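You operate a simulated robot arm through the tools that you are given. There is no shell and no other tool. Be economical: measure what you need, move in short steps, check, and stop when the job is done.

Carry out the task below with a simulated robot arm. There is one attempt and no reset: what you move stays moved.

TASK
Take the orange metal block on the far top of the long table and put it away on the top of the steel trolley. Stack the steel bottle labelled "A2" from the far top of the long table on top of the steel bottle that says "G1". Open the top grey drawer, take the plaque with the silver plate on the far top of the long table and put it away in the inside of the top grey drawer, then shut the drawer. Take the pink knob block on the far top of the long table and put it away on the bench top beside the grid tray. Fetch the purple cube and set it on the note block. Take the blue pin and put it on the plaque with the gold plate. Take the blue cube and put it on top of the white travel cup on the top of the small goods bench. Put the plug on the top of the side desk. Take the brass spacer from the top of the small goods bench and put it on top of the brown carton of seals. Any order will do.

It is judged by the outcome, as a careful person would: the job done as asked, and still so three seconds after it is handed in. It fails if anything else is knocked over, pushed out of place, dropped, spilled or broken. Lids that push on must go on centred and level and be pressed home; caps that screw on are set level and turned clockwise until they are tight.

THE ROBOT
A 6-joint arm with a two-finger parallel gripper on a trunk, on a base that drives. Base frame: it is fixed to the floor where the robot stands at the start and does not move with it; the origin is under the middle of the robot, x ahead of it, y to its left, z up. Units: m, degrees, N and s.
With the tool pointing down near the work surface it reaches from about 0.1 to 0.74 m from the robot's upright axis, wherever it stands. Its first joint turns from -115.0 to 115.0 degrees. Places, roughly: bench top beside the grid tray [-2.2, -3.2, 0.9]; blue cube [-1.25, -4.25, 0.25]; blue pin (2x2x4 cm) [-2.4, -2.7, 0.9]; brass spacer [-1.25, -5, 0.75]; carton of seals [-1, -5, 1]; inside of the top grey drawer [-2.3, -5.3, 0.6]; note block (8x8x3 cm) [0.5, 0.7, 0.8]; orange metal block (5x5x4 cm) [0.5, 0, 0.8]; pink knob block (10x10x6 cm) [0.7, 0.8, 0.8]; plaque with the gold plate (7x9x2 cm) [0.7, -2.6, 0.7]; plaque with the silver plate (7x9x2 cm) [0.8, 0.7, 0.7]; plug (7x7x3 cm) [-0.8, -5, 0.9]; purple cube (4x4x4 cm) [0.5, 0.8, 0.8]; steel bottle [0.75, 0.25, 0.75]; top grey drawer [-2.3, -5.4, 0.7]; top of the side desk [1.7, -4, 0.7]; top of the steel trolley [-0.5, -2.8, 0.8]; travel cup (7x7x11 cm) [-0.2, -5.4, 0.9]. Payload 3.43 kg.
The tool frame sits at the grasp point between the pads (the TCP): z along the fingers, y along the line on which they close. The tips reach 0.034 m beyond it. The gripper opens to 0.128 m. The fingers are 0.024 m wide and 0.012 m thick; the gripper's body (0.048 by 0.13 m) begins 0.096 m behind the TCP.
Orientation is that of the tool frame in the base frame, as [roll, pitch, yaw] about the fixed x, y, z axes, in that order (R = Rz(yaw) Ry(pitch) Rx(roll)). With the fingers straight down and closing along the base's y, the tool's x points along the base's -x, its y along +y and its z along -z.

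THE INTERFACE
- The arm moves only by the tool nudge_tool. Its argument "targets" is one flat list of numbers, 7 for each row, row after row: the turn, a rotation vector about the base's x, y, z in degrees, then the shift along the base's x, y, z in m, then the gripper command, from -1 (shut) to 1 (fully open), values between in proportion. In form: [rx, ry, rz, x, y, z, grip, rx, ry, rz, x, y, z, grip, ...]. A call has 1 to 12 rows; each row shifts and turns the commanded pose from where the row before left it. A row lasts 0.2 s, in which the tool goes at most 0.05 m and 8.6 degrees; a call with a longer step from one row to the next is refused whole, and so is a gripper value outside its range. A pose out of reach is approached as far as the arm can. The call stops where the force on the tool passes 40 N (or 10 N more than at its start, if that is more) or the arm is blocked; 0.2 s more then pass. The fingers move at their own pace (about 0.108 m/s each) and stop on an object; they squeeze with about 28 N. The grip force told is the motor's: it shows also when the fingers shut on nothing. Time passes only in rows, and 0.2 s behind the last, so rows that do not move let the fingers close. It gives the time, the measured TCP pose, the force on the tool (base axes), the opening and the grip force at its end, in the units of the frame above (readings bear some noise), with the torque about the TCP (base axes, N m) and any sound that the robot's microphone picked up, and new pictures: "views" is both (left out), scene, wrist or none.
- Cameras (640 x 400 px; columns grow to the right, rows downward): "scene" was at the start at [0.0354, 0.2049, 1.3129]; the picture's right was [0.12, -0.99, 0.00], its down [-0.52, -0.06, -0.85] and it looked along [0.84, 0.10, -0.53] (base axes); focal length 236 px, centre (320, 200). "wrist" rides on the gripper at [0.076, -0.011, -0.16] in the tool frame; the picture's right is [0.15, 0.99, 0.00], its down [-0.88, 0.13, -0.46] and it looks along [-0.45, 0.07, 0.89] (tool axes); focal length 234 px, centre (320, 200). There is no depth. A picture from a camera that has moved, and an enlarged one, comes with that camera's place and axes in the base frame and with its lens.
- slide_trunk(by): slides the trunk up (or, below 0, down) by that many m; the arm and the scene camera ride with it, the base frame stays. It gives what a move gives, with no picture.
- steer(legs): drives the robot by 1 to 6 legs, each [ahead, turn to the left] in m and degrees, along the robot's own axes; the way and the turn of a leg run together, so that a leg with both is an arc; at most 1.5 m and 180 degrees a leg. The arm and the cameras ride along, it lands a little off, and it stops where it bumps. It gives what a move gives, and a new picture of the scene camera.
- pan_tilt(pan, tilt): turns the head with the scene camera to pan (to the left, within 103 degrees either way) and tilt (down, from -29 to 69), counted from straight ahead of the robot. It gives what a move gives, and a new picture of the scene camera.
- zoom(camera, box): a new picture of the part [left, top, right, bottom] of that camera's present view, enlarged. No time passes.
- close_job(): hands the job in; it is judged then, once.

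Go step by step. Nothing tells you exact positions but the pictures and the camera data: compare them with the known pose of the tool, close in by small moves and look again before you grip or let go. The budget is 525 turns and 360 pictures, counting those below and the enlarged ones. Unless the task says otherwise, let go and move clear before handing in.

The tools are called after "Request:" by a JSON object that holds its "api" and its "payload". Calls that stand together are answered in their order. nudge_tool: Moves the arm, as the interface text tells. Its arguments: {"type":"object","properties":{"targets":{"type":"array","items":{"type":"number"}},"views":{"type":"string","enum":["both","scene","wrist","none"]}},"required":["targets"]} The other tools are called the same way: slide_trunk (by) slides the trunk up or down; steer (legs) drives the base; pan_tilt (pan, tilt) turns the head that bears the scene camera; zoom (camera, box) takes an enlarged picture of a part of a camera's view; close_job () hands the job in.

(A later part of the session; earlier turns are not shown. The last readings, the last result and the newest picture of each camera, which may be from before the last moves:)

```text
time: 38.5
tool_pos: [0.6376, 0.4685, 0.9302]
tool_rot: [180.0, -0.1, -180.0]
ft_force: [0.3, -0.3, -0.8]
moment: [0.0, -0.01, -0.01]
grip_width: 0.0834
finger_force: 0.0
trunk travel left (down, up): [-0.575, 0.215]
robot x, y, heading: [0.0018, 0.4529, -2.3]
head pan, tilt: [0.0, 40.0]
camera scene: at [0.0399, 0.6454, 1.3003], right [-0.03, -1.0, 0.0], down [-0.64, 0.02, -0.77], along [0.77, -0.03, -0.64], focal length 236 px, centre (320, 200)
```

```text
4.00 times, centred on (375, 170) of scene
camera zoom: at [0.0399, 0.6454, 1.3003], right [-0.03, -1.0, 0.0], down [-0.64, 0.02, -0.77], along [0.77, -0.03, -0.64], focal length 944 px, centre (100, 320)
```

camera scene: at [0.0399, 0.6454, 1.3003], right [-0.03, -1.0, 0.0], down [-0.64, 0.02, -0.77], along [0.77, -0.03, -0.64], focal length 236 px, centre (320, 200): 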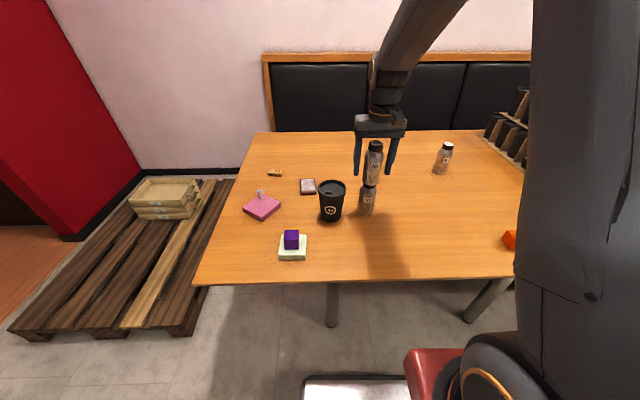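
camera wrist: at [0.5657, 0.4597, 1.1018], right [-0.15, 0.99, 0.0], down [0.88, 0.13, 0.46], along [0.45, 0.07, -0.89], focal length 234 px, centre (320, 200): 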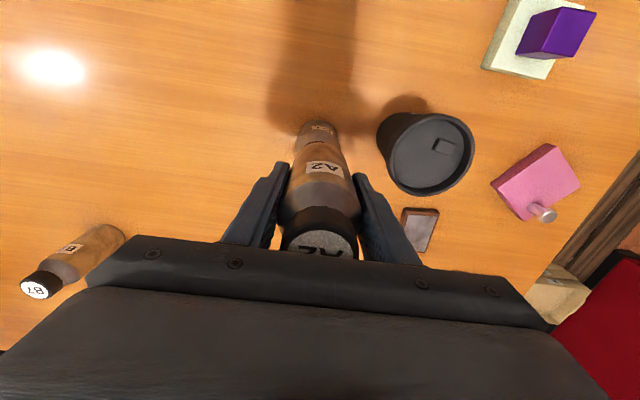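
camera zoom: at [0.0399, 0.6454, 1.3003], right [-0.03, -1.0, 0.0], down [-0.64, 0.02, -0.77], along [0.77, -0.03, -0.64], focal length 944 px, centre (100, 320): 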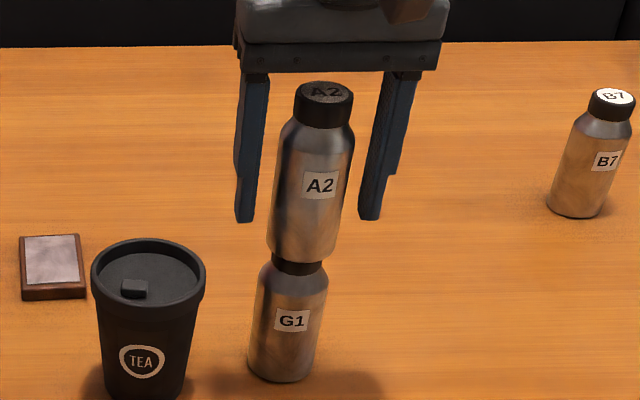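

The stack stands upright. I'll rise clear and go to the orange block at about (0.494, 0.044).

Request:
{"api": "nudge_tool", "payload": {"targets": [0, 0, 0, 0, 0, 0.03, 0.3, 0, 0, 0, 0, 0, 0.04, 0.3, 0, 0, 0, 0, 0, 0.045, 0.3, 0, 0, 0, 0, 0, 0.045, 0.3, 0, 0, 0, -0.018, -0.045, 0, 0.3, 0, 0, 0, -0.018, -0.045, 0, 0.3, 0, 0, 0, -0.018, -0.045, 0, 0.3, 0, 0, 0, -0.018, -0.045, 0, 0.3, 0, 0, 0, -0.018, -0.045, 0, 0.3, 0, 0, 0, -0.018, -0.045, 0, 0.3, 0, 0, 0, -0.018, -0.045, 0, 0.3, 0, 0, 0, -0.018, -0.045, 0, 0.3], "views": "none"}}

Request:
{"api": "nudge_tool", "payload": {"targets": [0, 0, 0, 0, -0.025, -0.043, 0.3, 0, 0, 0, 0, -0.025, -0.043, 0.3, 0, 0, 0, 0, -0.014, -0.045, 0.3, 0, 0, 0, 0, 0, -0.045, 0.3], "views": "both"}}

```text
time: 41.1
tool_pos: [0.4923, 0.1082, 1.0866]
tool_rot: [-179.9, -0.1, -179.9]
ft_force: [-0.3, 1.1, -1.2]
moment: [-0.03, 0.02, 0.01]
grip_width: 0.0833
finger_force: 0.1
trunk travel left (down, up): [-0.575, 0.215]
robot x, y, heading: [0.0042, 0.4511, -2.3]
head pan, tilt: [0.0, 40.0]
```

```text
time: 42.1
tool_pos: [0.497, 0.0448, 0.9135]
tool_rot: [179.9, 0.1, 180.0]
ft_force: [-0.1, 0.0, 0.9]
moment: [0.01, -0.04, 0.0]
grip_width: 0.0831
finger_force: 0.1
trunk travel left (down, up): [-0.575, 0.215]
robot x, y, heading: [0.0016, 0.4502, -2.0]
head pan, tilt: [0.0, 40.0]
camera scene: at [0.0396, 0.6455, 1.3003], right [-0.03, -1.0, 0.0], down [-0.64, 0.02, -0.77], along [0.77, -0.03, -0.64], focal length 236 px, centre (320, 200)
camera wrist: at [0.4209, 0.0335, 1.0736], right [-0.15, 0.99, 0.0], down [0.88, 0.13, 0.46], along [0.45, 0.07, -0.89], focal length 234 px, centre (320, 200)
```

scene: 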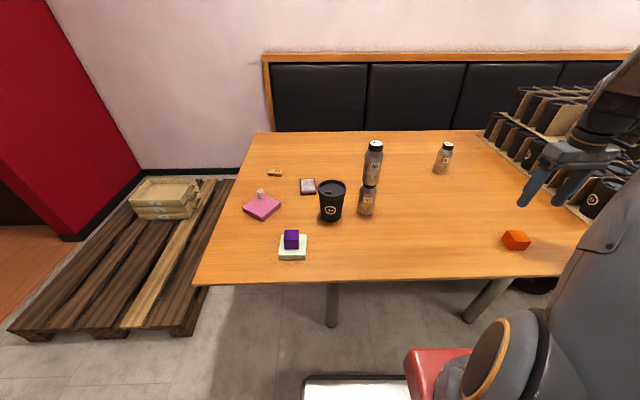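
wrist: 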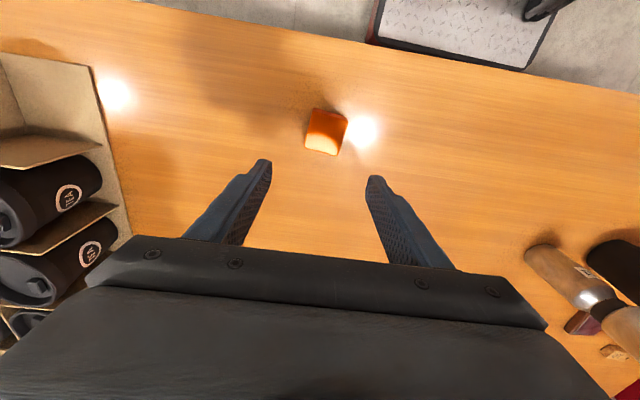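

Request:
{"api": "zoom", "payload": {"camera": "wrist", "box": [290, 90, 370, 170]}}

```text
5.00 times, centred on (330, 130) of wrist
camera zoom: at [0.4209, 0.0335, 1.0736], right [-0.15, 0.99, 0.0], down [0.88, 0.13, 0.46], along [0.45, 0.07, -0.89], focal length 1171 px, centre (270, 550)
```

zoom: 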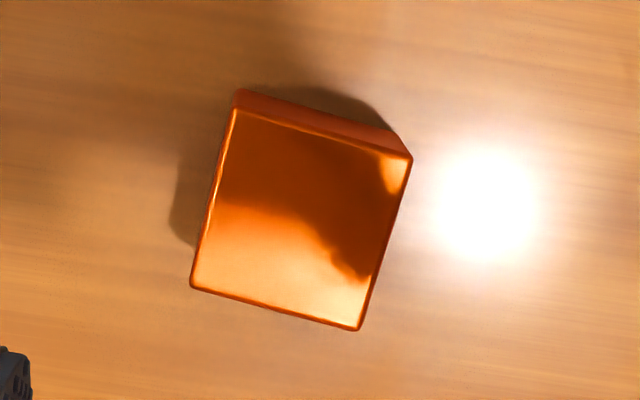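

The block is at (0.479, 0.051) and turned about -6.5°. I'll align and descend.

Request:
{"api": "nudge_tool", "payload": {"targets": [0, 0, -6.5, -0.017, 0.006, -0.03, 0.3, 0, 0, 0, 0, 0, -0.045, 0.3, 0, 0, 0, 0, 0, -0.04, 0.3, 0, 0, 0, 0, 0, -0.02, 0.3, 0, 0, 0, 0, 0, 0, 0.3], "views": "both"}}

```text
time: 43.3
tool_pos: [0.4761, 0.0496, 0.7784]
tool_rot: [180.0, 0.0, 173.5]
ft_force: [0.1, 0.0, -0.5]
moment: [-0.02, 0.02, 0.02]
grip_width: 0.083
finger_force: 0.0
trunk travel left (down, up): [-0.575, 0.215]
robot x, y, heading: [0.0025, 0.4547, -1.9]
head pan, tilt: [0.0, 40.0]
camera scene: at [0.0398, 0.6453, 1.3004], right [-0.03, -1.0, 0.0], down [-0.64, 0.02, -0.77], along [0.77, -0.03, -0.64], focal length 236 px, centre (320, 200)
camera wrist: at [0.3989, 0.0475, 0.9379], right [-0.03, 1.0, 0.0], down [0.89, 0.03, 0.46], along [0.46, 0.02, -0.89], focal length 234 px, centre (320, 200)
```

scene: 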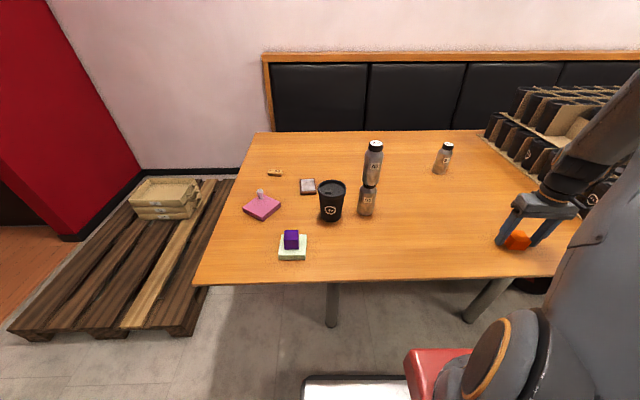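
wrist: 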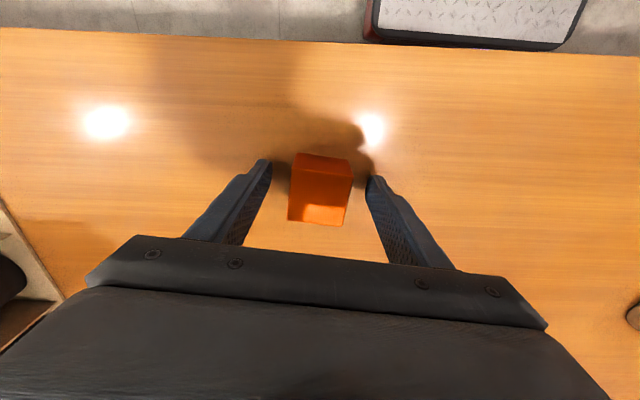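

Request:
{"api": "nudge_tool", "payload": {"targets": [0, 0, 0, 0, 0, -0.004, 0, 0, 0, 0, 0, 0, 0, -0.6, 0, 0, 0, 0, 0, 0, -1, 0, 0, 0, 0, 0, 0, -1, 0, 0, 0, 0, 0, 0.04, -1, 0, 0, 0, 0, 0, 0.045, -1, 0, 0, 0, 0, 0, 0.045, -1, 0, 0, 0, 0, 0, 0.045, -1, 0, 0, 0, -0.03, 0.02, 0.03, -1, 0, 0, 0, -0.04, 0.02, 0.02, -1, 0, 0, 0, -0.04, 0.02, 0.02, -1], "views": "wrist"}}

```text
time: 45.7
tool_pos: [0.3667, 0.1088, 1.02]
tool_rot: [179.9, -0.1, 173.7]
ft_force: [0.3, -0.7, -2.8]
moment: [0.06, 0.02, 0.0]
grip_width: 0.0455
finger_force: 28.3
trunk travel left (down, up): [-0.575, 0.215]
robot x, y, heading: [0.0074, 0.4544, -2.2]
head pan, tilt: [0.0, 40.0]
camera wrist: at [0.2904, 0.1055, 1.1794], right [-0.03, 1.0, 0.0], down [0.89, 0.03, 0.46], along [0.46, 0.02, -0.89], focal length 234 px, centre (320, 200)
```

wrist: 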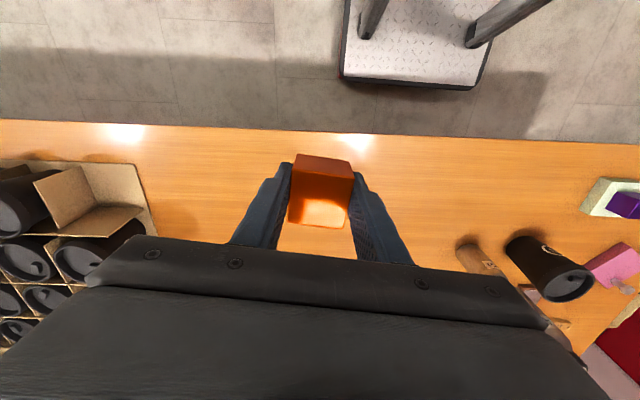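

The orange block is held. I'll turn and drive south towards the trolley.

Request:
{"api": "steer", "payload": {"legs": [[0, -88], [1.5, 0]]}}

Request:
{"api": "pan_tilt", "payload": {"pan": 0, "tilt": 25}}

```text
time: 57.0
tool_pos: [-0.3069, -1.4468, 1.0193]
tool_rot: [180.0, 0.0, 87.5]
ft_force: [0.3, 0.5, -2.2]
moment: [0.0, 0.01, 0.01]
grip_width: 0.0457
finger_force: 27.9
trunk travel left (down, up): [-0.575, 0.215]
robot x, y, heading: [0.0152, -1.0592, -88.1]
head pan, tilt: [0.0, 40.0]
camera scene: at [0.2086, -1.0857, 1.3004], right [-1.0, -0.03, 0.0], down [-0.02, 0.64, -0.77], along [0.03, -0.77, -0.64], focal length 236 px, centre (320, 200)
```

scene: 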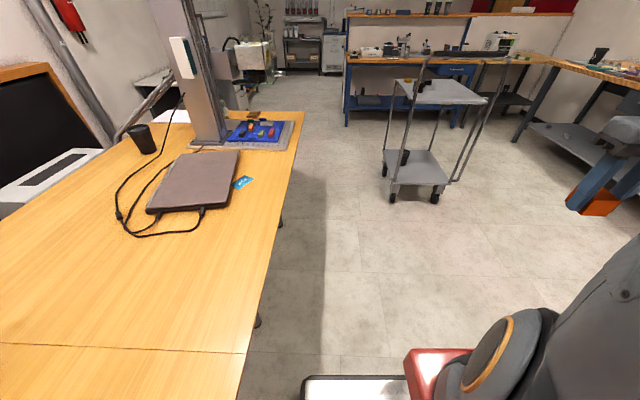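

```text
time: 57.8
tool_pos: [-0.3051, -1.4475, 1.0195]
tool_rot: [-180.0, -0.1, 87.5]
ft_force: [0.2, 0.9, -2.8]
moment: [0.0, -0.07, 0.01]
grip_width: 0.0457
finger_force: 27.9
trunk travel left (down, up): [-0.575, 0.215]
robot x, y, heading: [0.0167, -1.0606, -87.7]
head pan, tilt: [0.0, 25.0]
camera scene: at [0.2089, -1.0928, 1.3236], right [-1.0, -0.03, 0.0], down [-0.01, 0.42, -0.91], along [0.03, -0.91, -0.42], focal length 236 px, centre (320, 200)
```

scene: 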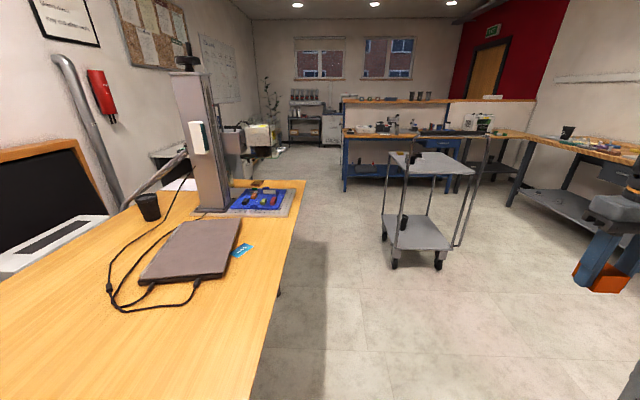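

Request:
{"api": "zoom", "payload": {"camera": "scene", "box": [340, 90, 540, 270]}}

Request:
{"api": "zoom", "payload": {"camera": "scene", "box": [120, 60, 320, 240]}}

```text
2.22 times, centred on (440, 180) of scene
camera zoom: at [0.2089, -1.0928, 1.3236], right [-1.0, -0.03, 0.0], down [-0.01, 0.42, -0.91], along [0.03, -0.91, -0.42], focal length 524 px, centre (53, 244)
```

zoom: 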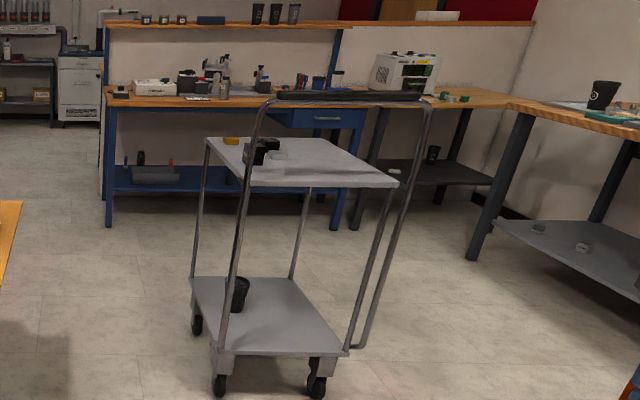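

```text
2.22 times, centred on (220, 150) of scene
camera zoom: at [0.2089, -1.0928, 1.3236], right [-1.0, -0.03, 0.0], down [-0.01, 0.42, -0.91], along [0.03, -0.91, -0.42], focal length 524 px, centre (542, 311)
```

zoom: 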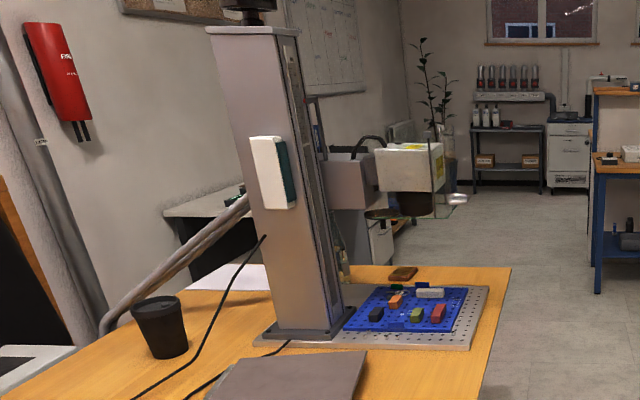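

Request:
{"api": "pan_tilt", "payload": {"pan": -60, "tilt": 60}}

Request:
{"api": "pan_tilt", "payload": {"pan": 60, "tilt": 60}}

```text
time: 59.1
tool_pos: [-0.3047, -1.4482, 1.02]
tool_rot: [180.0, 0.0, 87.5]
ft_force: [-0.3, 0.2, -2.4]
moment: [-0.02, 0.02, 0.02]
grip_width: 0.0457
finger_force: 28.0
trunk travel left (down, up): [-0.575, 0.215]
robot x, y, heading: [0.0127, -1.0594, -88.3]
head pan, tilt: [-60.0, 60.0]
camera scene: at [0.1492, -1.036, 1.2736], right [-0.53, 0.85, 0.0], down [0.73, 0.46, -0.5], along [-0.42, -0.27, -0.87], focal length 236 px, centre (320, 200)
```

scene: 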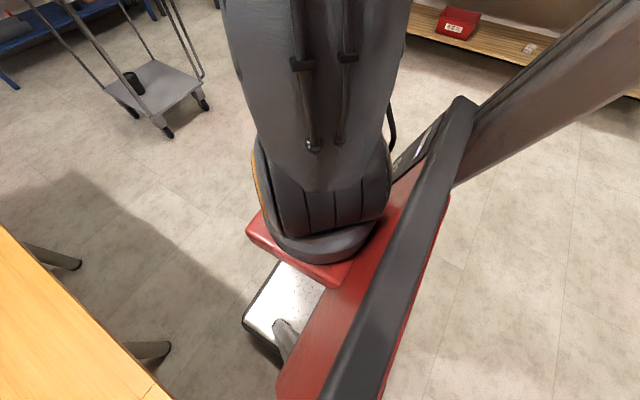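

```text
time: 61.1
tool_pos: [-0.305, -1.449, 1.0203]
tool_rot: [-180.0, 0.0, 87.5]
ft_force: [0.8, -0.5, -2.5]
moment: [0.02, -0.01, 0.0]
grip_width: 0.0455
finger_force: 27.9
trunk travel left (down, up): [-0.575, 0.215]
robot x, y, heading: [0.013, -1.0596, -88.0]
head pan, tilt: [60.0, 60.0]
camera scene: at [0.2645, -1.0321, 1.2736], right [-0.47, -0.88, 0.0], down [-0.76, 0.41, -0.5], along [0.44, -0.24, -0.87], focal length 236 px, centre (320, 200)
```

scene: 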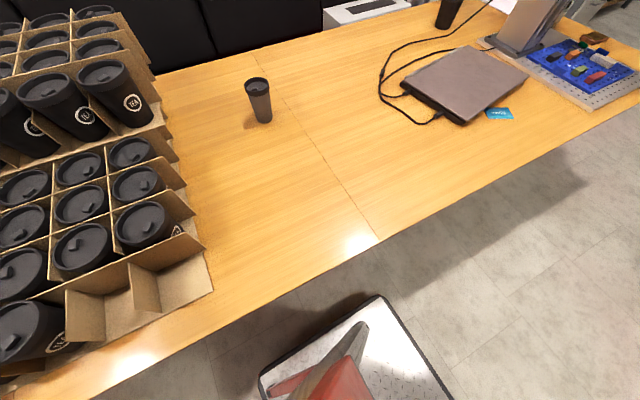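

The base is about 0.48 m wide and 0.6 m long, so it fits the gap between the trolley and the table. I'll bring the tool to straight ahead before driving in.

Request:
{"api": "nudge_tool", "payload": {"targets": [0, 0, 0, 0.043, 0, 0.015, -1, 0, 0, 0, 0.043, 0, 0.015, -1, 0, 0, 0, 0.043, 0, 0.015, -1, 0, 0, 0, 0.043, 0, 0.015, -1, 0, 0, 0, 0.043, 0, 0.01, -1, 0, 0, 0, 0.04, 0, 0.01, -1, 0, 0, 0, 0, 0, 0, -1], "views": "none"}}

Request:
{"api": "pan_tilt", "payload": {"pan": -25, "tilt": 35}}

```text
time: 62.7
tool_pos: [-0.0487, -1.4471, 1.1018]
tool_rot: [-179.9, 0.1, 87.5]
ft_force: [-0.2, -0.6, -2.6]
moment: [0.02, -0.04, 0.0]
grip_width: 0.0452
finger_force: 27.5
trunk travel left (down, up): [-0.575, 0.215]
robot x, y, heading: [0.0135, -1.0571, -87.8]
head pan, tilt: [60.0, 60.0]
```

```text
time: 64.2
tool_pos: [-0.0477, -1.4463, 1.1003]
tool_rot: [179.9, -0.1, 87.5]
ft_force: [0.7, -0.4, -1.9]
moment: [-0.01, -0.04, -0.01]
grip_width: 0.0457
finger_force: 28.3
trunk travel left (down, up): [-0.575, 0.215]
robot x, y, heading: [0.0143, -1.0611, -87.9]
head pan, tilt: [-25.0, 35.0]
camera scene: at [0.1714, -1.0817, 1.3079], right [-0.92, 0.39, 0.0], down [0.22, 0.53, -0.82], along [-0.32, -0.75, -0.57], focal length 236 px, centre (320, 200)
```

scene: 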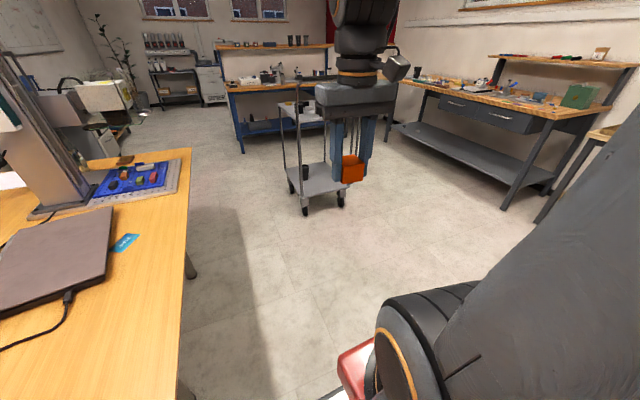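

Request:
{"api": "steer", "payload": {"legs": [[1.0, -1.5]]}}

Request:
{"api": "pan_tilt", "payload": {"pan": -60, "tilt": 40}}

```text
time: 69.4
tool_pos: [-0.0248, -2.4398, 1.1021]
tool_rot: [-180.0, 0.0, 86.9]
ft_force: [-0.5, 0.3, -2.3]
moment: [-0.01, -0.01, 0.02]
grip_width: 0.0457
finger_force: 27.8
trunk travel left (down, up): [-0.575, 0.215]
robot x, y, heading: [0.0413, -2.0544, -88.7]
head pan, tilt: [-25.0, 35.0]
camera scene: at [0.1991, -2.077, 1.3079], right [-0.92, 0.4, 0.0], down [0.23, 0.53, -0.82], along [-0.33, -0.75, -0.57], focal length 236 px, centre (320, 200)
```

scene: 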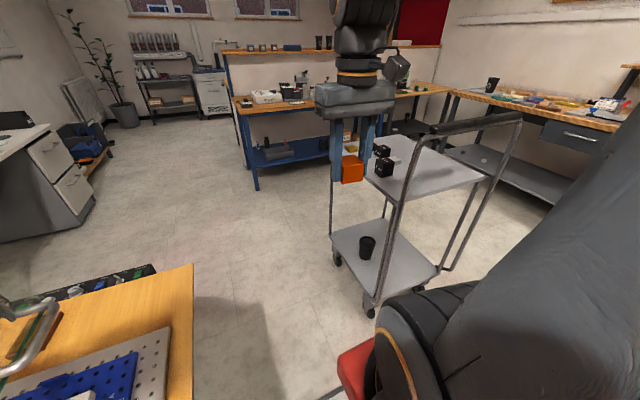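

```text
time: 70.4
tool_pos: [-0.0248, -2.4389, 1.1011]
tool_rot: [-180.0, 0.1, 86.8]
ft_force: [0.6, -0.5, -2.0]
moment: [0.02, 0.0, 0.0]
grip_width: 0.0454
finger_force: 27.6
trunk travel left (down, up): [-0.575, 0.215]
robot x, y, heading: [0.0399, -2.0515, -88.5]
head pan, tilt: [-60.0, 40.0]
camera scene: at [0.1619, -2.0406, 1.3004], right [-0.52, 0.85, 0.0], down [0.55, 0.33, -0.77], along [-0.65, -0.4, -0.64], focal length 236 px, centre (320, 200)
```

scene: 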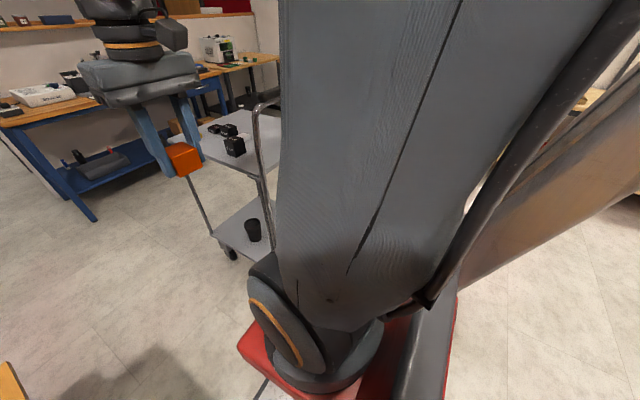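

Request:
{"api": "pan_tilt", "payload": {"pan": -25, "tilt": 40}}

Request:
{"api": "zoom", "payload": {"camera": "scene", "box": [320, 80, 540, 220]}}

```text
time: 71.4
tool_pos: [-0.0243, -2.4385, 1.1011]
tool_rot: [180.0, 0.0, 86.8]
ft_force: [0.6, 0.5, -2.2]
moment: [-0.01, 0.03, 0.04]
grip_width: 0.0454
finger_force: 27.8
trunk travel left (down, up): [-0.575, 0.215]
robot x, y, heading: [0.0401, -2.0512, -88.8]
head pan, tilt: [-25.0, 40.0]
camera scene: at [0.2003, -2.0742, 1.3003], right [-0.92, 0.4, 0.0], down [0.26, 0.59, -0.77], along [-0.31, -0.7, -0.64], focal length 236 px, centre (320, 200)
```

scene: 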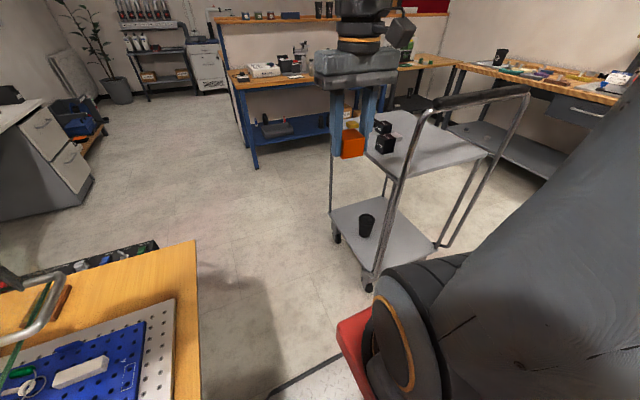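

```text
2.86 times, centred on (430, 150) of scene
camera zoom: at [0.2003, -2.0742, 1.3003], right [-0.92, 0.4, 0.0], down [0.26, 0.59, -0.77], along [-0.31, -0.7, -0.64], focal length 674 px, centre (6, 343)
```

zoom: 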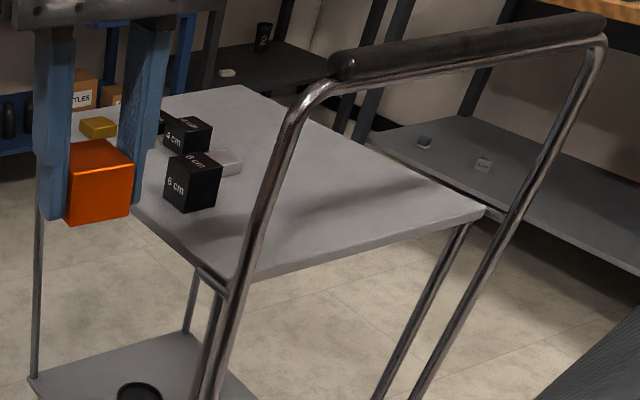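

I take the trolley top as x -0.72 to -0.30, y from -2.57 southward, z≈0.85. I'll drive alongside it.

Request:
{"api": "steer", "payload": {"legs": [[0.66, -1.2]]}}

Request:
{"api": "pan_tilt", "payload": {"pan": -90, "tilt": 40}}

```text
time: 75.1
tool_pos: [-0.0292, -3.1059, 1.1003]
tool_rot: [180.0, 0.0, 85.4]
ft_force: [0.2, 0.4, -3.1]
moment: [-0.02, -0.01, 0.01]
grip_width: 0.0457
finger_force: 27.7
trunk travel left (down, up): [-0.575, 0.215]
robot x, y, heading: [0.0466, -2.72, -90.1]
head pan, tilt: [-25.0, 40.0]
camera scene: at [0.2062, -2.7471, 1.3003], right [-0.91, 0.43, 0.0], down [0.27, 0.58, -0.77], along [-0.33, -0.69, -0.64], focal length 236 px, centre (320, 200)
```

scene: 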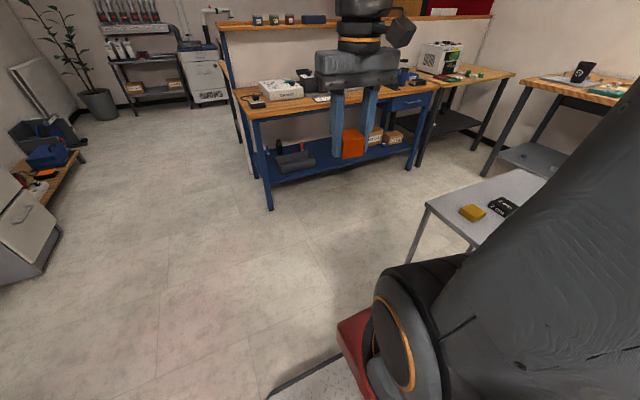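

```text
time: 76.5
tool_pos: [-0.0285, -3.1063, 1.1]
tool_rot: [-180.0, 0.0, 85.3]
ft_force: [0.1, 0.5, -3.2]
moment: [-0.01, 0.01, 0.03]
grip_width: 0.0456
finger_force: 28.0
trunk travel left (down, up): [-0.575, 0.215]
robot x, y, heading: [0.044, -2.721, -90.3]
head pan, tilt: [-90.0, 40.0]
camera scene: at [0.1574, -2.67, 1.3003], right [0.0, 1.0, 0.0], down [0.64, 0.0, -0.77], along [-0.77, 0.0, -0.64], focal length 236 px, centre (320, 200)
```

scene: 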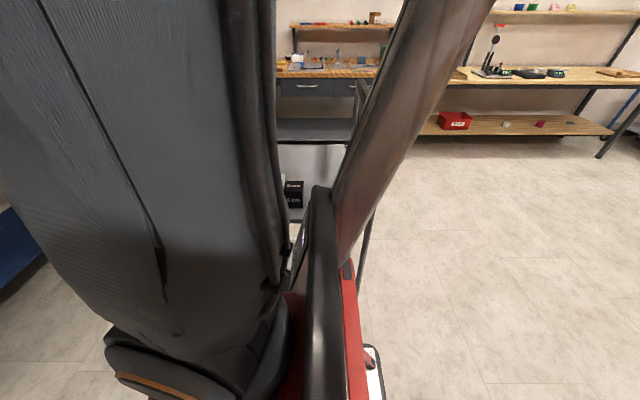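

I'll swing the tool over the trolley at height.

Request:
{"api": "nudge_tool", "payload": {"targets": [0, 0, -6, -0.0341, 0.0289, 0, -1, 0, 0, -6, -0.0341, 0.0289, 0, -1, 0, 0, -6, -0.0341, 0.0289, 0, -1, 0, 0, -6, -0.0341, 0.0289, 0, -1, 0, 0, -6, -0.0341, 0.0289, 0, -1, 0, 0, -6, -0.0341, 0.0289, 0, -1, 0, 0, -6, -0.0341, 0.0289, 0, -1, 0, 0, -6, -0.0341, 0.0289, 0, -1, 0, 0, -6, -0.0341, 0.0289, 0, -1, 0, 0, -6, -0.0341, 0.0289, 0, -1, 0, 0, -6, -0.0341, 0.0289, 0, -1, 0, 0, -6, -0.0341, 0.0289, 0, -1], "views": "both"}}

```text
time: 79.1
tool_pos: [-0.4448, -2.7714, 1.0958]
tool_rot: [180.0, 0.0, 13.3]
ft_force: [-0.5, 0.1, -2.5]
moment: [0.07, 0.02, 0.0]
grip_width: 0.0455
finger_force: 28.1
out of reach, approached as far as the arm can: row 2, 3
trunk travel left (down, up): [-0.575, 0.215]
robot x, y, heading: [0.0475, -2.7238, -90.2]
head pan, tilt: [-90.0, 40.0]
camera scene: at [0.1577, -2.6701, 1.3003], right [0.0, 1.0, 0.0], down [0.64, 0.0, -0.77], along [-0.77, 0.0, -0.64], focal length 236 px, centre (320, 200)
camera wrist: at [-0.3739, -2.7441, 1.2555], right [0.37, -0.93, 0.0], down [-0.83, -0.33, 0.46], along [-0.42, -0.17, -0.89], focal length 234 px, centre (320, 200)
```

scene: 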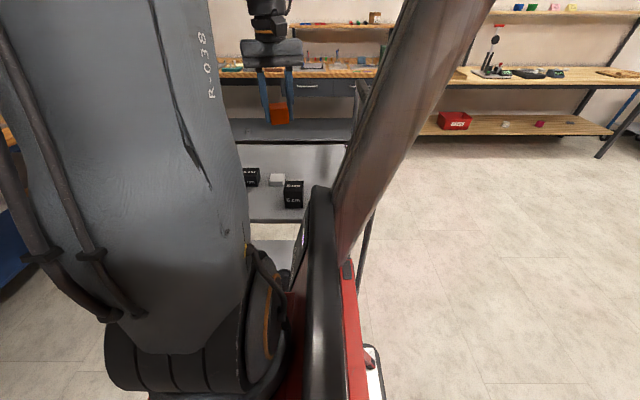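
wrist: 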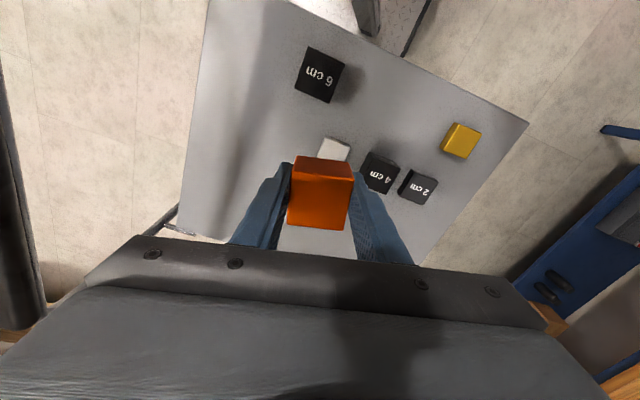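

Request:
{"api": "nudge_tool", "payload": {"targets": [0, 0, -6.5, -0.0285, 0.027, 0, -1, 0, 0, -6.5, -0.0285, 0.027, 0, -1, 0, 0, 0, -0.028, 0.027, 0, -1, 0, 0, 0, 0, 0, -0.045, -1, 0, 0, 0, 0, 0, -0.045, -1, 0, 0, 0, 0, 0, -0.045, -1, 0, 0, 0, 0, 0, -0.03, -1, 0, 0, 0, 0, 0, 0, -1], "views": "both"}}

Request:
{"api": "zoom", "payload": {"camera": "scene", "box": [220, 60, 380, 220]}}

```text
time: 80.9
tool_pos: [-0.5298, -2.6897, 0.9326]
tool_rot: [-180.0, -0.1, 0.2]
ft_force: [-0.6, 0.0, -2.5]
moment: [0.0, 0.0, 0.02]
grip_width: 0.0455
finger_force: 27.7
trunk travel left (down, up): [-0.575, 0.215]
robot x, y, heading: [0.0463, -2.7216, -89.9]
head pan, tilt: [-90.0, 40.0]
camera scene: at [0.1572, -2.6698, 1.3004], right [0.0, 1.0, 0.0], down [0.64, 0.0, -0.77], along [-0.77, 0.0, -0.64], focal length 236 px, centre (320, 200)
camera wrist: at [-0.4541, -2.6789, 1.0918], right [0.15, -0.99, 0.0], down [-0.88, -0.14, 0.46], along [-0.45, -0.07, -0.89], focal length 234 px, centre (320, 200)
```

scene: 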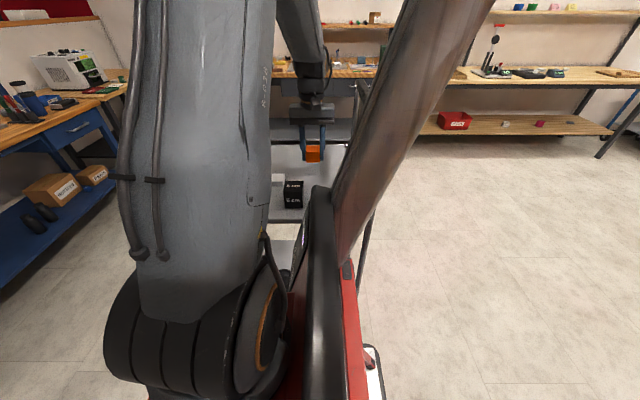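
wrist: 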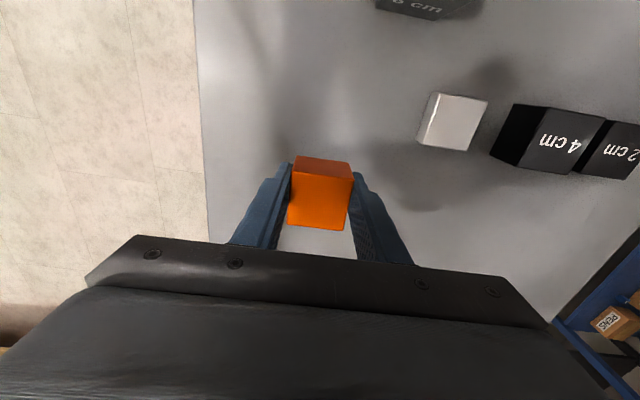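

```text
2.50 times, centred on (300, 140) of scene
camera zoom: at [0.1572, -2.6698, 1.3004], right [0.0, 1.0, 0.0], down [0.64, 0.0, -0.77], along [-0.77, 0.0, -0.64], focal length 590 px, centre (370, 350)
```

zoom: 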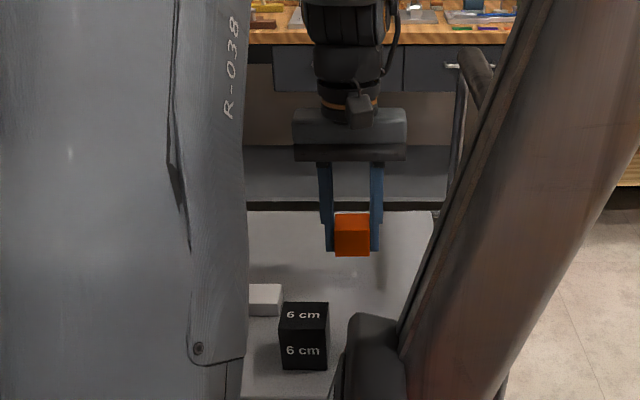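

Request:
{"api": "nudge_tool", "payload": {"targets": [0, 0, 0, 0, 0, -0.01, -1, 0, 0, 0, 0, 0, -0.01, -1, 0, 0, 0, 0, 0, -0.008, -1, 0, 0, 0, 0, 0, -0.006, -1, 0, 0, 0, 0, 0, 0, -1], "views": "wrist"}}

```text
time: 82.1
tool_pos: [-0.5306, -2.6909, 0.8978]
tool_rot: [-180.0, 0.0, 0.3]
ft_force: [0.2, -0.4, -1.5]
moment: [0.01, 0.02, -0.04]
grip_width: 0.0458
finger_force: 27.8
trunk travel left (down, up): [-0.575, 0.215]
robot x, y, heading: [0.0477, -2.7199, -89.9]
head pan, tilt: [-90.0, 40.0]
camera wrist: at [-0.4542, -2.6793, 1.0566], right [0.15, -0.99, 0.0], down [-0.88, -0.14, 0.46], along [-0.45, -0.07, -0.89], focal length 234 px, centre (320, 200)
```

wrist: 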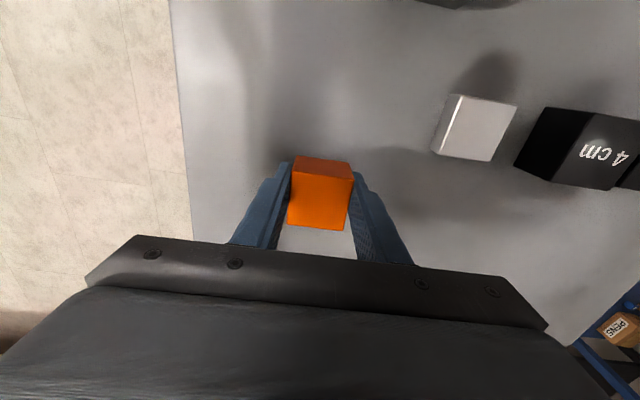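

Request:
{"api": "nudge_tool", "payload": {"targets": [0, 0, 0, 0, 0, -0.003, -1, 0, 0, 0, 0, 0, -0.003, -1, 0, 0, 0, 0, 0, -0.002, -1, 0, 0, 0, 0, 0, -0.002, -1, 0, 0, 0, 0, 0, 0, -1], "views": "none"}}

```text
time: 83.3
tool_pos: [-0.531, -2.6917, 0.8885]
tool_rot: [-180.0, 0.1, 0.3]
ft_force: [1.0, 0.4, -2.6]
moment: [-0.02, 0.01, 0.02]
grip_width: 0.0454
finger_force: 27.3
trunk travel left (down, up): [-0.575, 0.215]
robot x, y, heading: [0.0499, -2.7244, -90.3]
head pan, tilt: [-90.0, 40.0]
```

Request:
{"api": "nudge_tool", "payload": {"targets": [0, 0, 0, 0, 0, -0.002, -1, 0, 0, 0, 0, 0, -0.002, -1, 0, 0, 0, 0, 0, 0, -1], "views": "none"}}

Request:
{"api": "nudge_tool", "payload": {"targets": [0, 0, 0, 0, 0, -0.0015, -1, 0, 0, 0, 0, 0, 0, -1], "views": "none"}}

```text
time: 84.1
tool_pos: [-0.5294, -2.6914, 0.8847]
tool_rot: [-180.0, 0.1, 0.3]
ft_force: [4.9, -2.1, 20.3]
moment: [-0.08, -0.22, 0.04]
grip_width: 0.0459
finger_force: 28.1
trunk travel left (down, up): [-0.575, 0.215]
robot x, y, heading: [0.044, -2.7224, -90.2]
head pan, tilt: [-90.0, 40.0]
```

```text
time: 84.6
tool_pos: [-0.5297, -2.6919, 0.8848]
tool_rot: [-180.0, 0.2, 0.5]
ft_force: [2.2, -0.1, 11.2]
moment: [-0.21, -0.26, 0.11]
grip_width: 0.0455
finger_force: 27.1
trunk travel left (down, up): [-0.575, 0.215]
robot x, y, heading: [0.0465, -2.7223, -90.1]
head pan, tilt: [-90.0, 40.0]
stopped in row 2: the force on the tool passed its limit at 42 N (the readings are from after the stop); the commanded pose is now the measured one
```

The block is in contact. I'll release, rise and check.

Request:
{"api": "nudge_tool", "payload": {"targets": [0, 0, 0, 0, 0, 0.001, -0.3, 0, 0, 0, 0, 0, 0, 0.1, 0, 0, 0, 0, 0, 0, 0.1, 0, 0, 0, 0, 0, 0.04, 0.1, 0, 0, 0, 0, 0, 0.05, 0.1, 0, 0, 0, 0, 0, 0.05, 0.1, 0, 0, 0, 0, 0, 0.05, 0.1], "views": "wrist"}}

```text
time: 86.2
tool_pos: [-0.532, -2.6913, 1.0731]
tool_rot: [-180.0, 0.0, 0.4]
ft_force: [-1.1, 0.1, 0.7]
moment: [-0.01, -0.05, 0.0]
grip_width: 0.0704
finger_force: 0.1
trunk travel left (down, up): [-0.575, 0.215]
robot x, y, heading: [0.0454, -2.7226, -90.2]
head pan, tilt: [-90.0, 40.0]
camera wrist: at [-0.4563, -2.68, 1.2328], right [0.15, -0.99, 0.0], down [-0.88, -0.14, 0.46], along [-0.45, -0.07, -0.89], focal length 234 px, centre (320, 200)
```

wrist: 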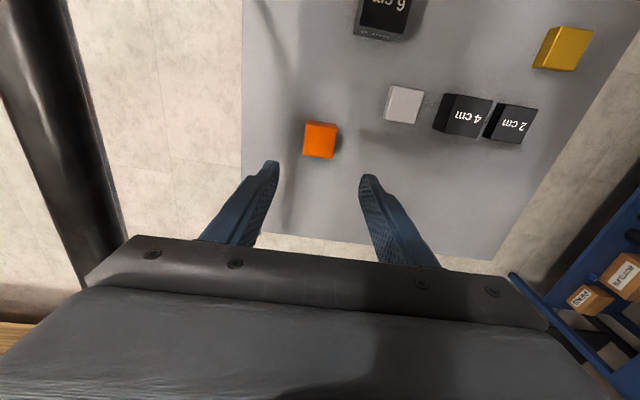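

The orange block is placed. I'll swing the arm back to straight ahead and go to the small goods bench.

Request:
{"api": "nudge_tool", "payload": {"targets": [0, 0, 7.5, 0.0358, -0.03, 0.005, 0.1, 0, 0, 7.5, 0.0358, -0.03, 0.005, 0.1, 0, 0, 7.5, 0.0358, -0.03, 0.005, 0.1, 0, 0, 7.5, 0.0358, -0.03, 0.005, 0.1, 0, 0, 7.5, 0.0358, -0.03, 0.005, 0.1, 0, 0, 7.5, 0.0358, -0.03, 0, 0.1, 0, 0, 7.5, 0.0358, -0.03, 0, 0.1, 0, 0, 7.5, 0.0358, -0.03, 0, 0.1, 0, 0, 7.5, 0.0358, -0.03, 0, 0.1, 0, 0, 7.5, 0.0358, -0.03, 0, 0.1, 0, 0, 7.5, 0.0358, -0.03, 0, 0.1, 0, 0, 7.5, 0.0358, -0.03, 0, 0.1], "views": "none"}}

Request:
{"api": "pan_tilt", "payload": {"pan": -20, "tilt": 30}}

Request:
{"api": "zoom", "payload": {"camera": "scene", "box": [200, 50, 480, 225]}}

```text
time: 88.8
tool_pos: [-0.1084, -3.0588, 1.0973]
tool_rot: [-179.9, 0.1, 90.5]
ft_force: [0.0, 0.9, -0.1]
moment: [-0.03, 0.0, 0.01]
grip_width: 0.0706
finger_force: 0.0
out of reach, approached as far as the arm can: row 10
trunk travel left (down, up): [-0.575, 0.215]
robot x, y, heading: [0.0467, -2.7236, -90.2]
head pan, tilt: [-90.0, 40.0]
```

```text
time: 90.2
tool_pos: [-0.1083, -3.0584, 1.0962]
tool_rot: [180.0, 0.1, 90.3]
ft_force: [-1.1, -0.5, -1.1]
moment: [0.02, -0.03, 0.02]
grip_width: 0.0701
finger_force: 0.1
trunk travel left (down, up): [-0.575, 0.215]
robot x, y, heading: [0.0479, -2.7207, -89.9]
head pan, tilt: [-20.0, 30.0]
camera scene: at [0.2112, -2.755, 1.3157], right [-0.94, 0.35, 0.0], down [0.17, 0.47, -0.87], along [-0.3, -0.81, -0.5], focal length 236 px, centre (320, 200)
```

scene: 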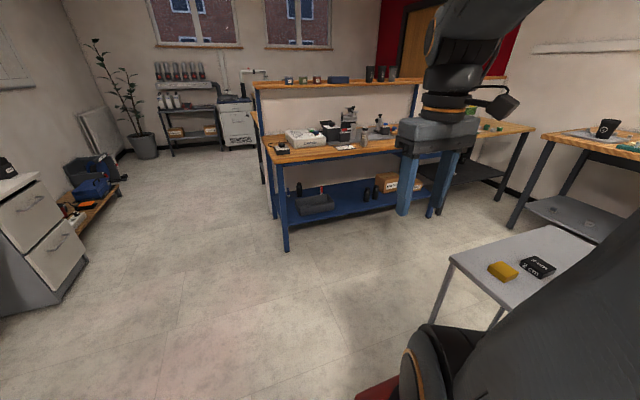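

```text
2.29 times, centred on (340, 138) of scene
camera zoom: at [0.2112, -2.755, 1.3157], right [-0.94, 0.35, 0.0], down [0.17, 0.47, -0.87], along [-0.3, -0.81, -0.5], focal length 540 px, centre (274, 343)
```

zoom: 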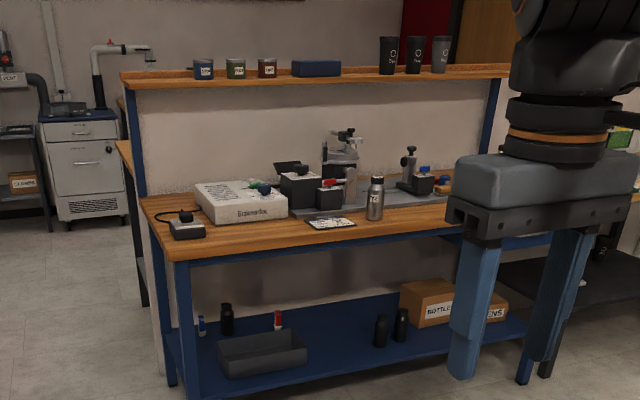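

The blue bench is two-sided, and I think the goods bench is its far side. I'll drive around its east end.

Request:
{"api": "steer", "payload": {"legs": [[0.5, 0], [0, 38], [1.15, 0], [0, -38]]}}

Request:
{"api": "pan_tilt", "payload": {"pan": -30, "tilt": 20}}

```text
time: 102.2
tool_pos: [0.6145, -4.46, 1.0979]
tool_rot: [179.9, 0.2, 91.0]
ft_force: [-0.2, 0.1, -0.3]
moment: [-0.02, 0.01, 0.01]
grip_width: 0.0705
finger_force: 0.0
trunk travel left (down, up): [-0.575, 0.215]
robot x, y, heading: [0.7655, -4.1223, -89.4]
head pan, tilt: [-20.0, 30.0]
camera scene: at [0.929, -4.1513, 1.3157], right [-0.94, 0.33, 0.0], down [0.17, 0.47, -0.87], along [-0.29, -0.82, -0.5], focal length 236 px, centre (320, 200)
```

scene: 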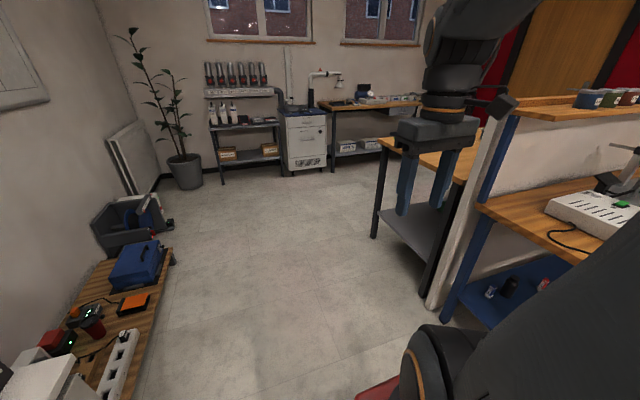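

```text
time: 102.9
tool_pos: [0.6135, -4.4584, 1.0964]
tool_rot: [180.0, 0.1, 91.1]
ft_force: [-0.4, -0.1, 0.0]
moment: [0.05, 0.0, 0.02]
grip_width: 0.0703
finger_force: 0.0
trunk travel left (down, up): [-0.575, 0.215]
robot x, y, heading: [0.7635, -4.1243, -89.4]
head pan, tilt: [-30.0, 20.0]
camera scene: at [0.9134, -4.1472, 1.3317], right [-0.87, 0.49, 0.0], down [0.17, 0.3, -0.94], along [-0.46, -0.82, -0.34], focal length 236 px, centre (320, 200)
```

scene: 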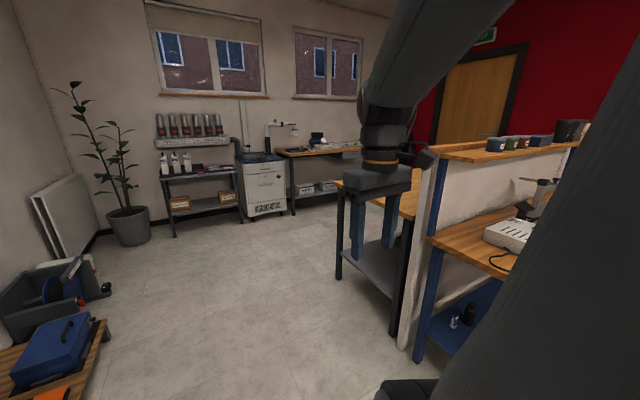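

The floor south of the bench is free. I'll drive round to its south side and face it.

Request:
{"api": "steer", "payload": {"legs": [[1.5, 0], [0.5, 0], [0, -90], [1.35, 0], [0, -90]]}}

Request:
{"api": "pan_tilt", "payload": {"pan": 0, "tilt": 30}}

```text
time: 126.9
tool_pos: [-0.4237, -5.7954, 1.0978]
tool_rot: [180.0, 0.0, -90.2]
ft_force: [-0.5, 0.5, 0.2]
moment: [-0.01, 0.03, 0.02]
grip_width: 0.0702
finger_force: 0.0
trunk travel left (down, up): [-0.575, 0.215]
robot x, y, heading: [-0.5773, -6.1295, 89.5]
head pan, tilt: [-30.0, 20.0]
camera scene: at [-0.7288, -6.1014, 1.3318], right [0.86, -0.51, 0.0], down [-0.17, -0.29, -0.94], along [0.48, 0.81, -0.34], focal length 236 px, centre (320, 200)
```

scene: 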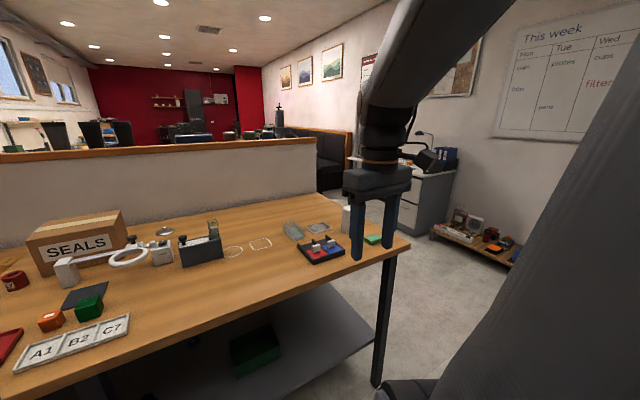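

```text
time: 127.8
tool_pos: [-0.4235, -5.7943, 1.097]
tool_rot: [180.0, 0.1, -90.1]
ft_force: [-0.3, -0.2, -0.2]
moment: [0.02, 0.0, -0.01]
grip_width: 0.0703
finger_force: 0.0
trunk travel left (down, up): [-0.575, 0.215]
robot x, y, heading: [-0.5846, -6.129, 89.3]
head pan, tilt: [0.0, 30.0]
camera scene: at [-0.7752, -6.0911, 1.3157], right [1.0, -0.01, 0.0], down [-0.01, -0.5, -0.87], along [0.01, 0.87, -0.5], focal length 236 px, centre (320, 200)
```

scene: 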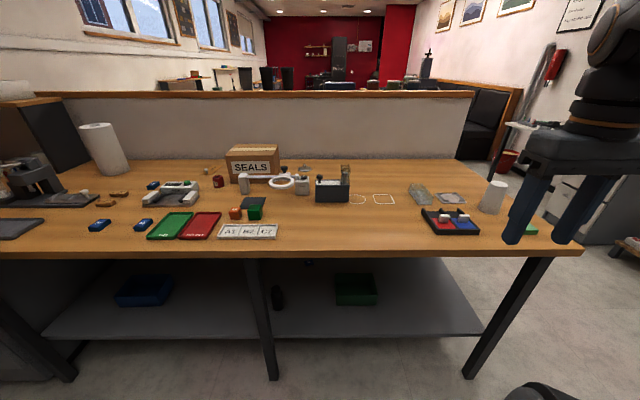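

Request:
{"api": "zoom", "payload": {"camera": "scene", "box": [200, 140, 400, 250]}}

Request:
{"api": "zoom", "payload": {"camera": "scene", "box": [390, 150, 560, 260]}}

Request:
{"api": "zoom", "payload": {"camera": "scene", "box": [0, 140, 220, 260]}}

Request:
{"api": "zoom", "payload": {"camera": "scene", "box": [30, 240, 420, 400]}}

```text
3.20 times, centred on (300, 195) of scene
camera zoom: at [-0.7752, -6.0911, 1.3157], right [1.0, -0.01, 0.0], down [-0.01, -0.5, -0.87], along [0.01, 0.87, -0.5], focal length 755 px, centre (384, 216)
```

zoom: 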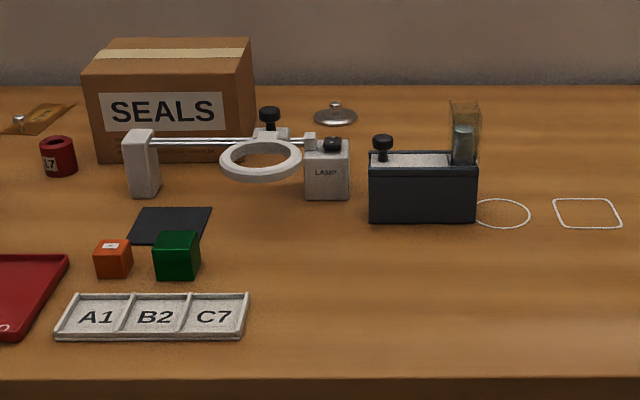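

```text
3.64 times, centred on (475, 205) of scene
camera zoom: at [-0.7752, -6.0911, 1.3157], right [1.0, -0.01, 0.0], down [-0.01, -0.5, -0.87], along [0.01, 0.87, -0.5], focal length 858 px, centre (-244, 182)
```

zoom: 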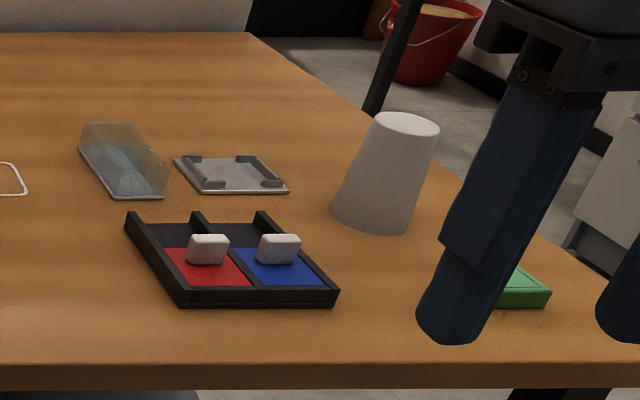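

```text
2.91 times, centred on (110, 200) of scene
camera zoom: at [-0.7752, -6.0911, 1.3157], right [1.0, -0.01, 0.0], down [-0.01, -0.5, -0.87], along [0.01, 0.87, -0.5], focal length 687 px, centre (931, 200)
```

zoom: 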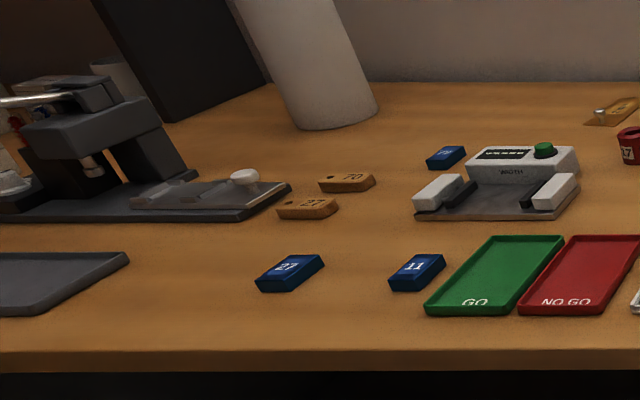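

```text
1.64 times, centred on (225, 320) of scene
camera zoom: at [-0.7752, -6.0911, 1.3157], right [1.0, -0.01, 0.0], down [-0.01, -0.5, -0.87], along [0.01, 0.87, -0.5], focal length 387 px, centre (476, 3)
```

zoom: 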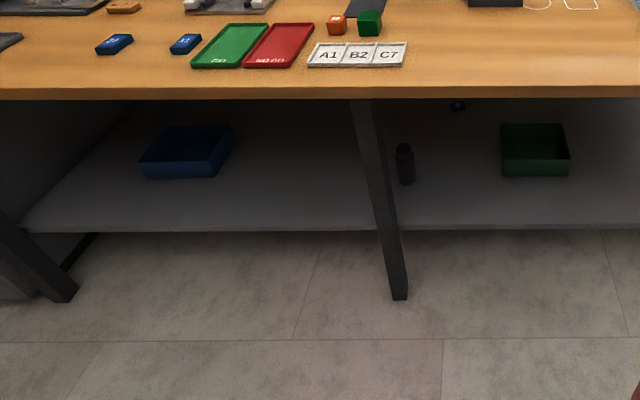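

Request:
{"api": "zoom", "payload": {"camera": "scene", "box": [190, 155, 240, 195]}}

Request:
{"api": "zoom", "payload": {"camera": "scene", "box": [280, 150, 370, 210]}}

```text
10.00 times, centred on (215, 175) of scene
camera zoom: at [-0.7752, -6.0911, 1.3157], right [1.0, -0.01, 0.0], down [-0.01, -0.5, -0.87], along [0.01, 0.87, -0.5], focal length 2360 px, centre (1370, 450)
```

zoom: 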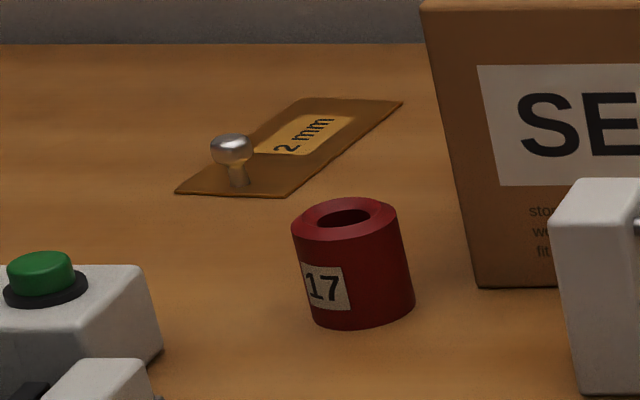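

```text
6.67 times, centred on (325, 180) of scene
camera zoom: at [-0.7752, -6.0911, 1.3157], right [1.0, -0.01, 0.0], down [-0.01, -0.5, -0.87], along [0.01, 0.87, -0.5], focal length 1574 px, centre (287, 333)
```

zoom: 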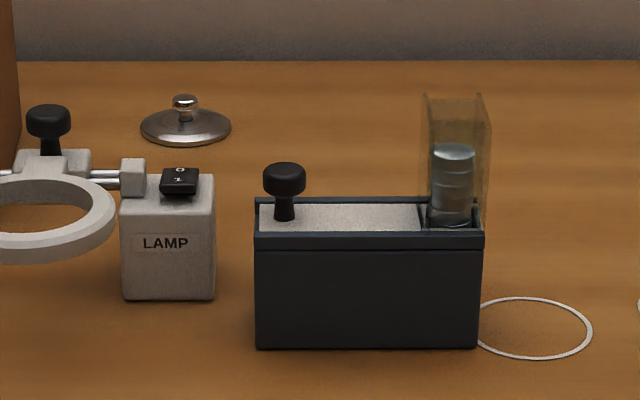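

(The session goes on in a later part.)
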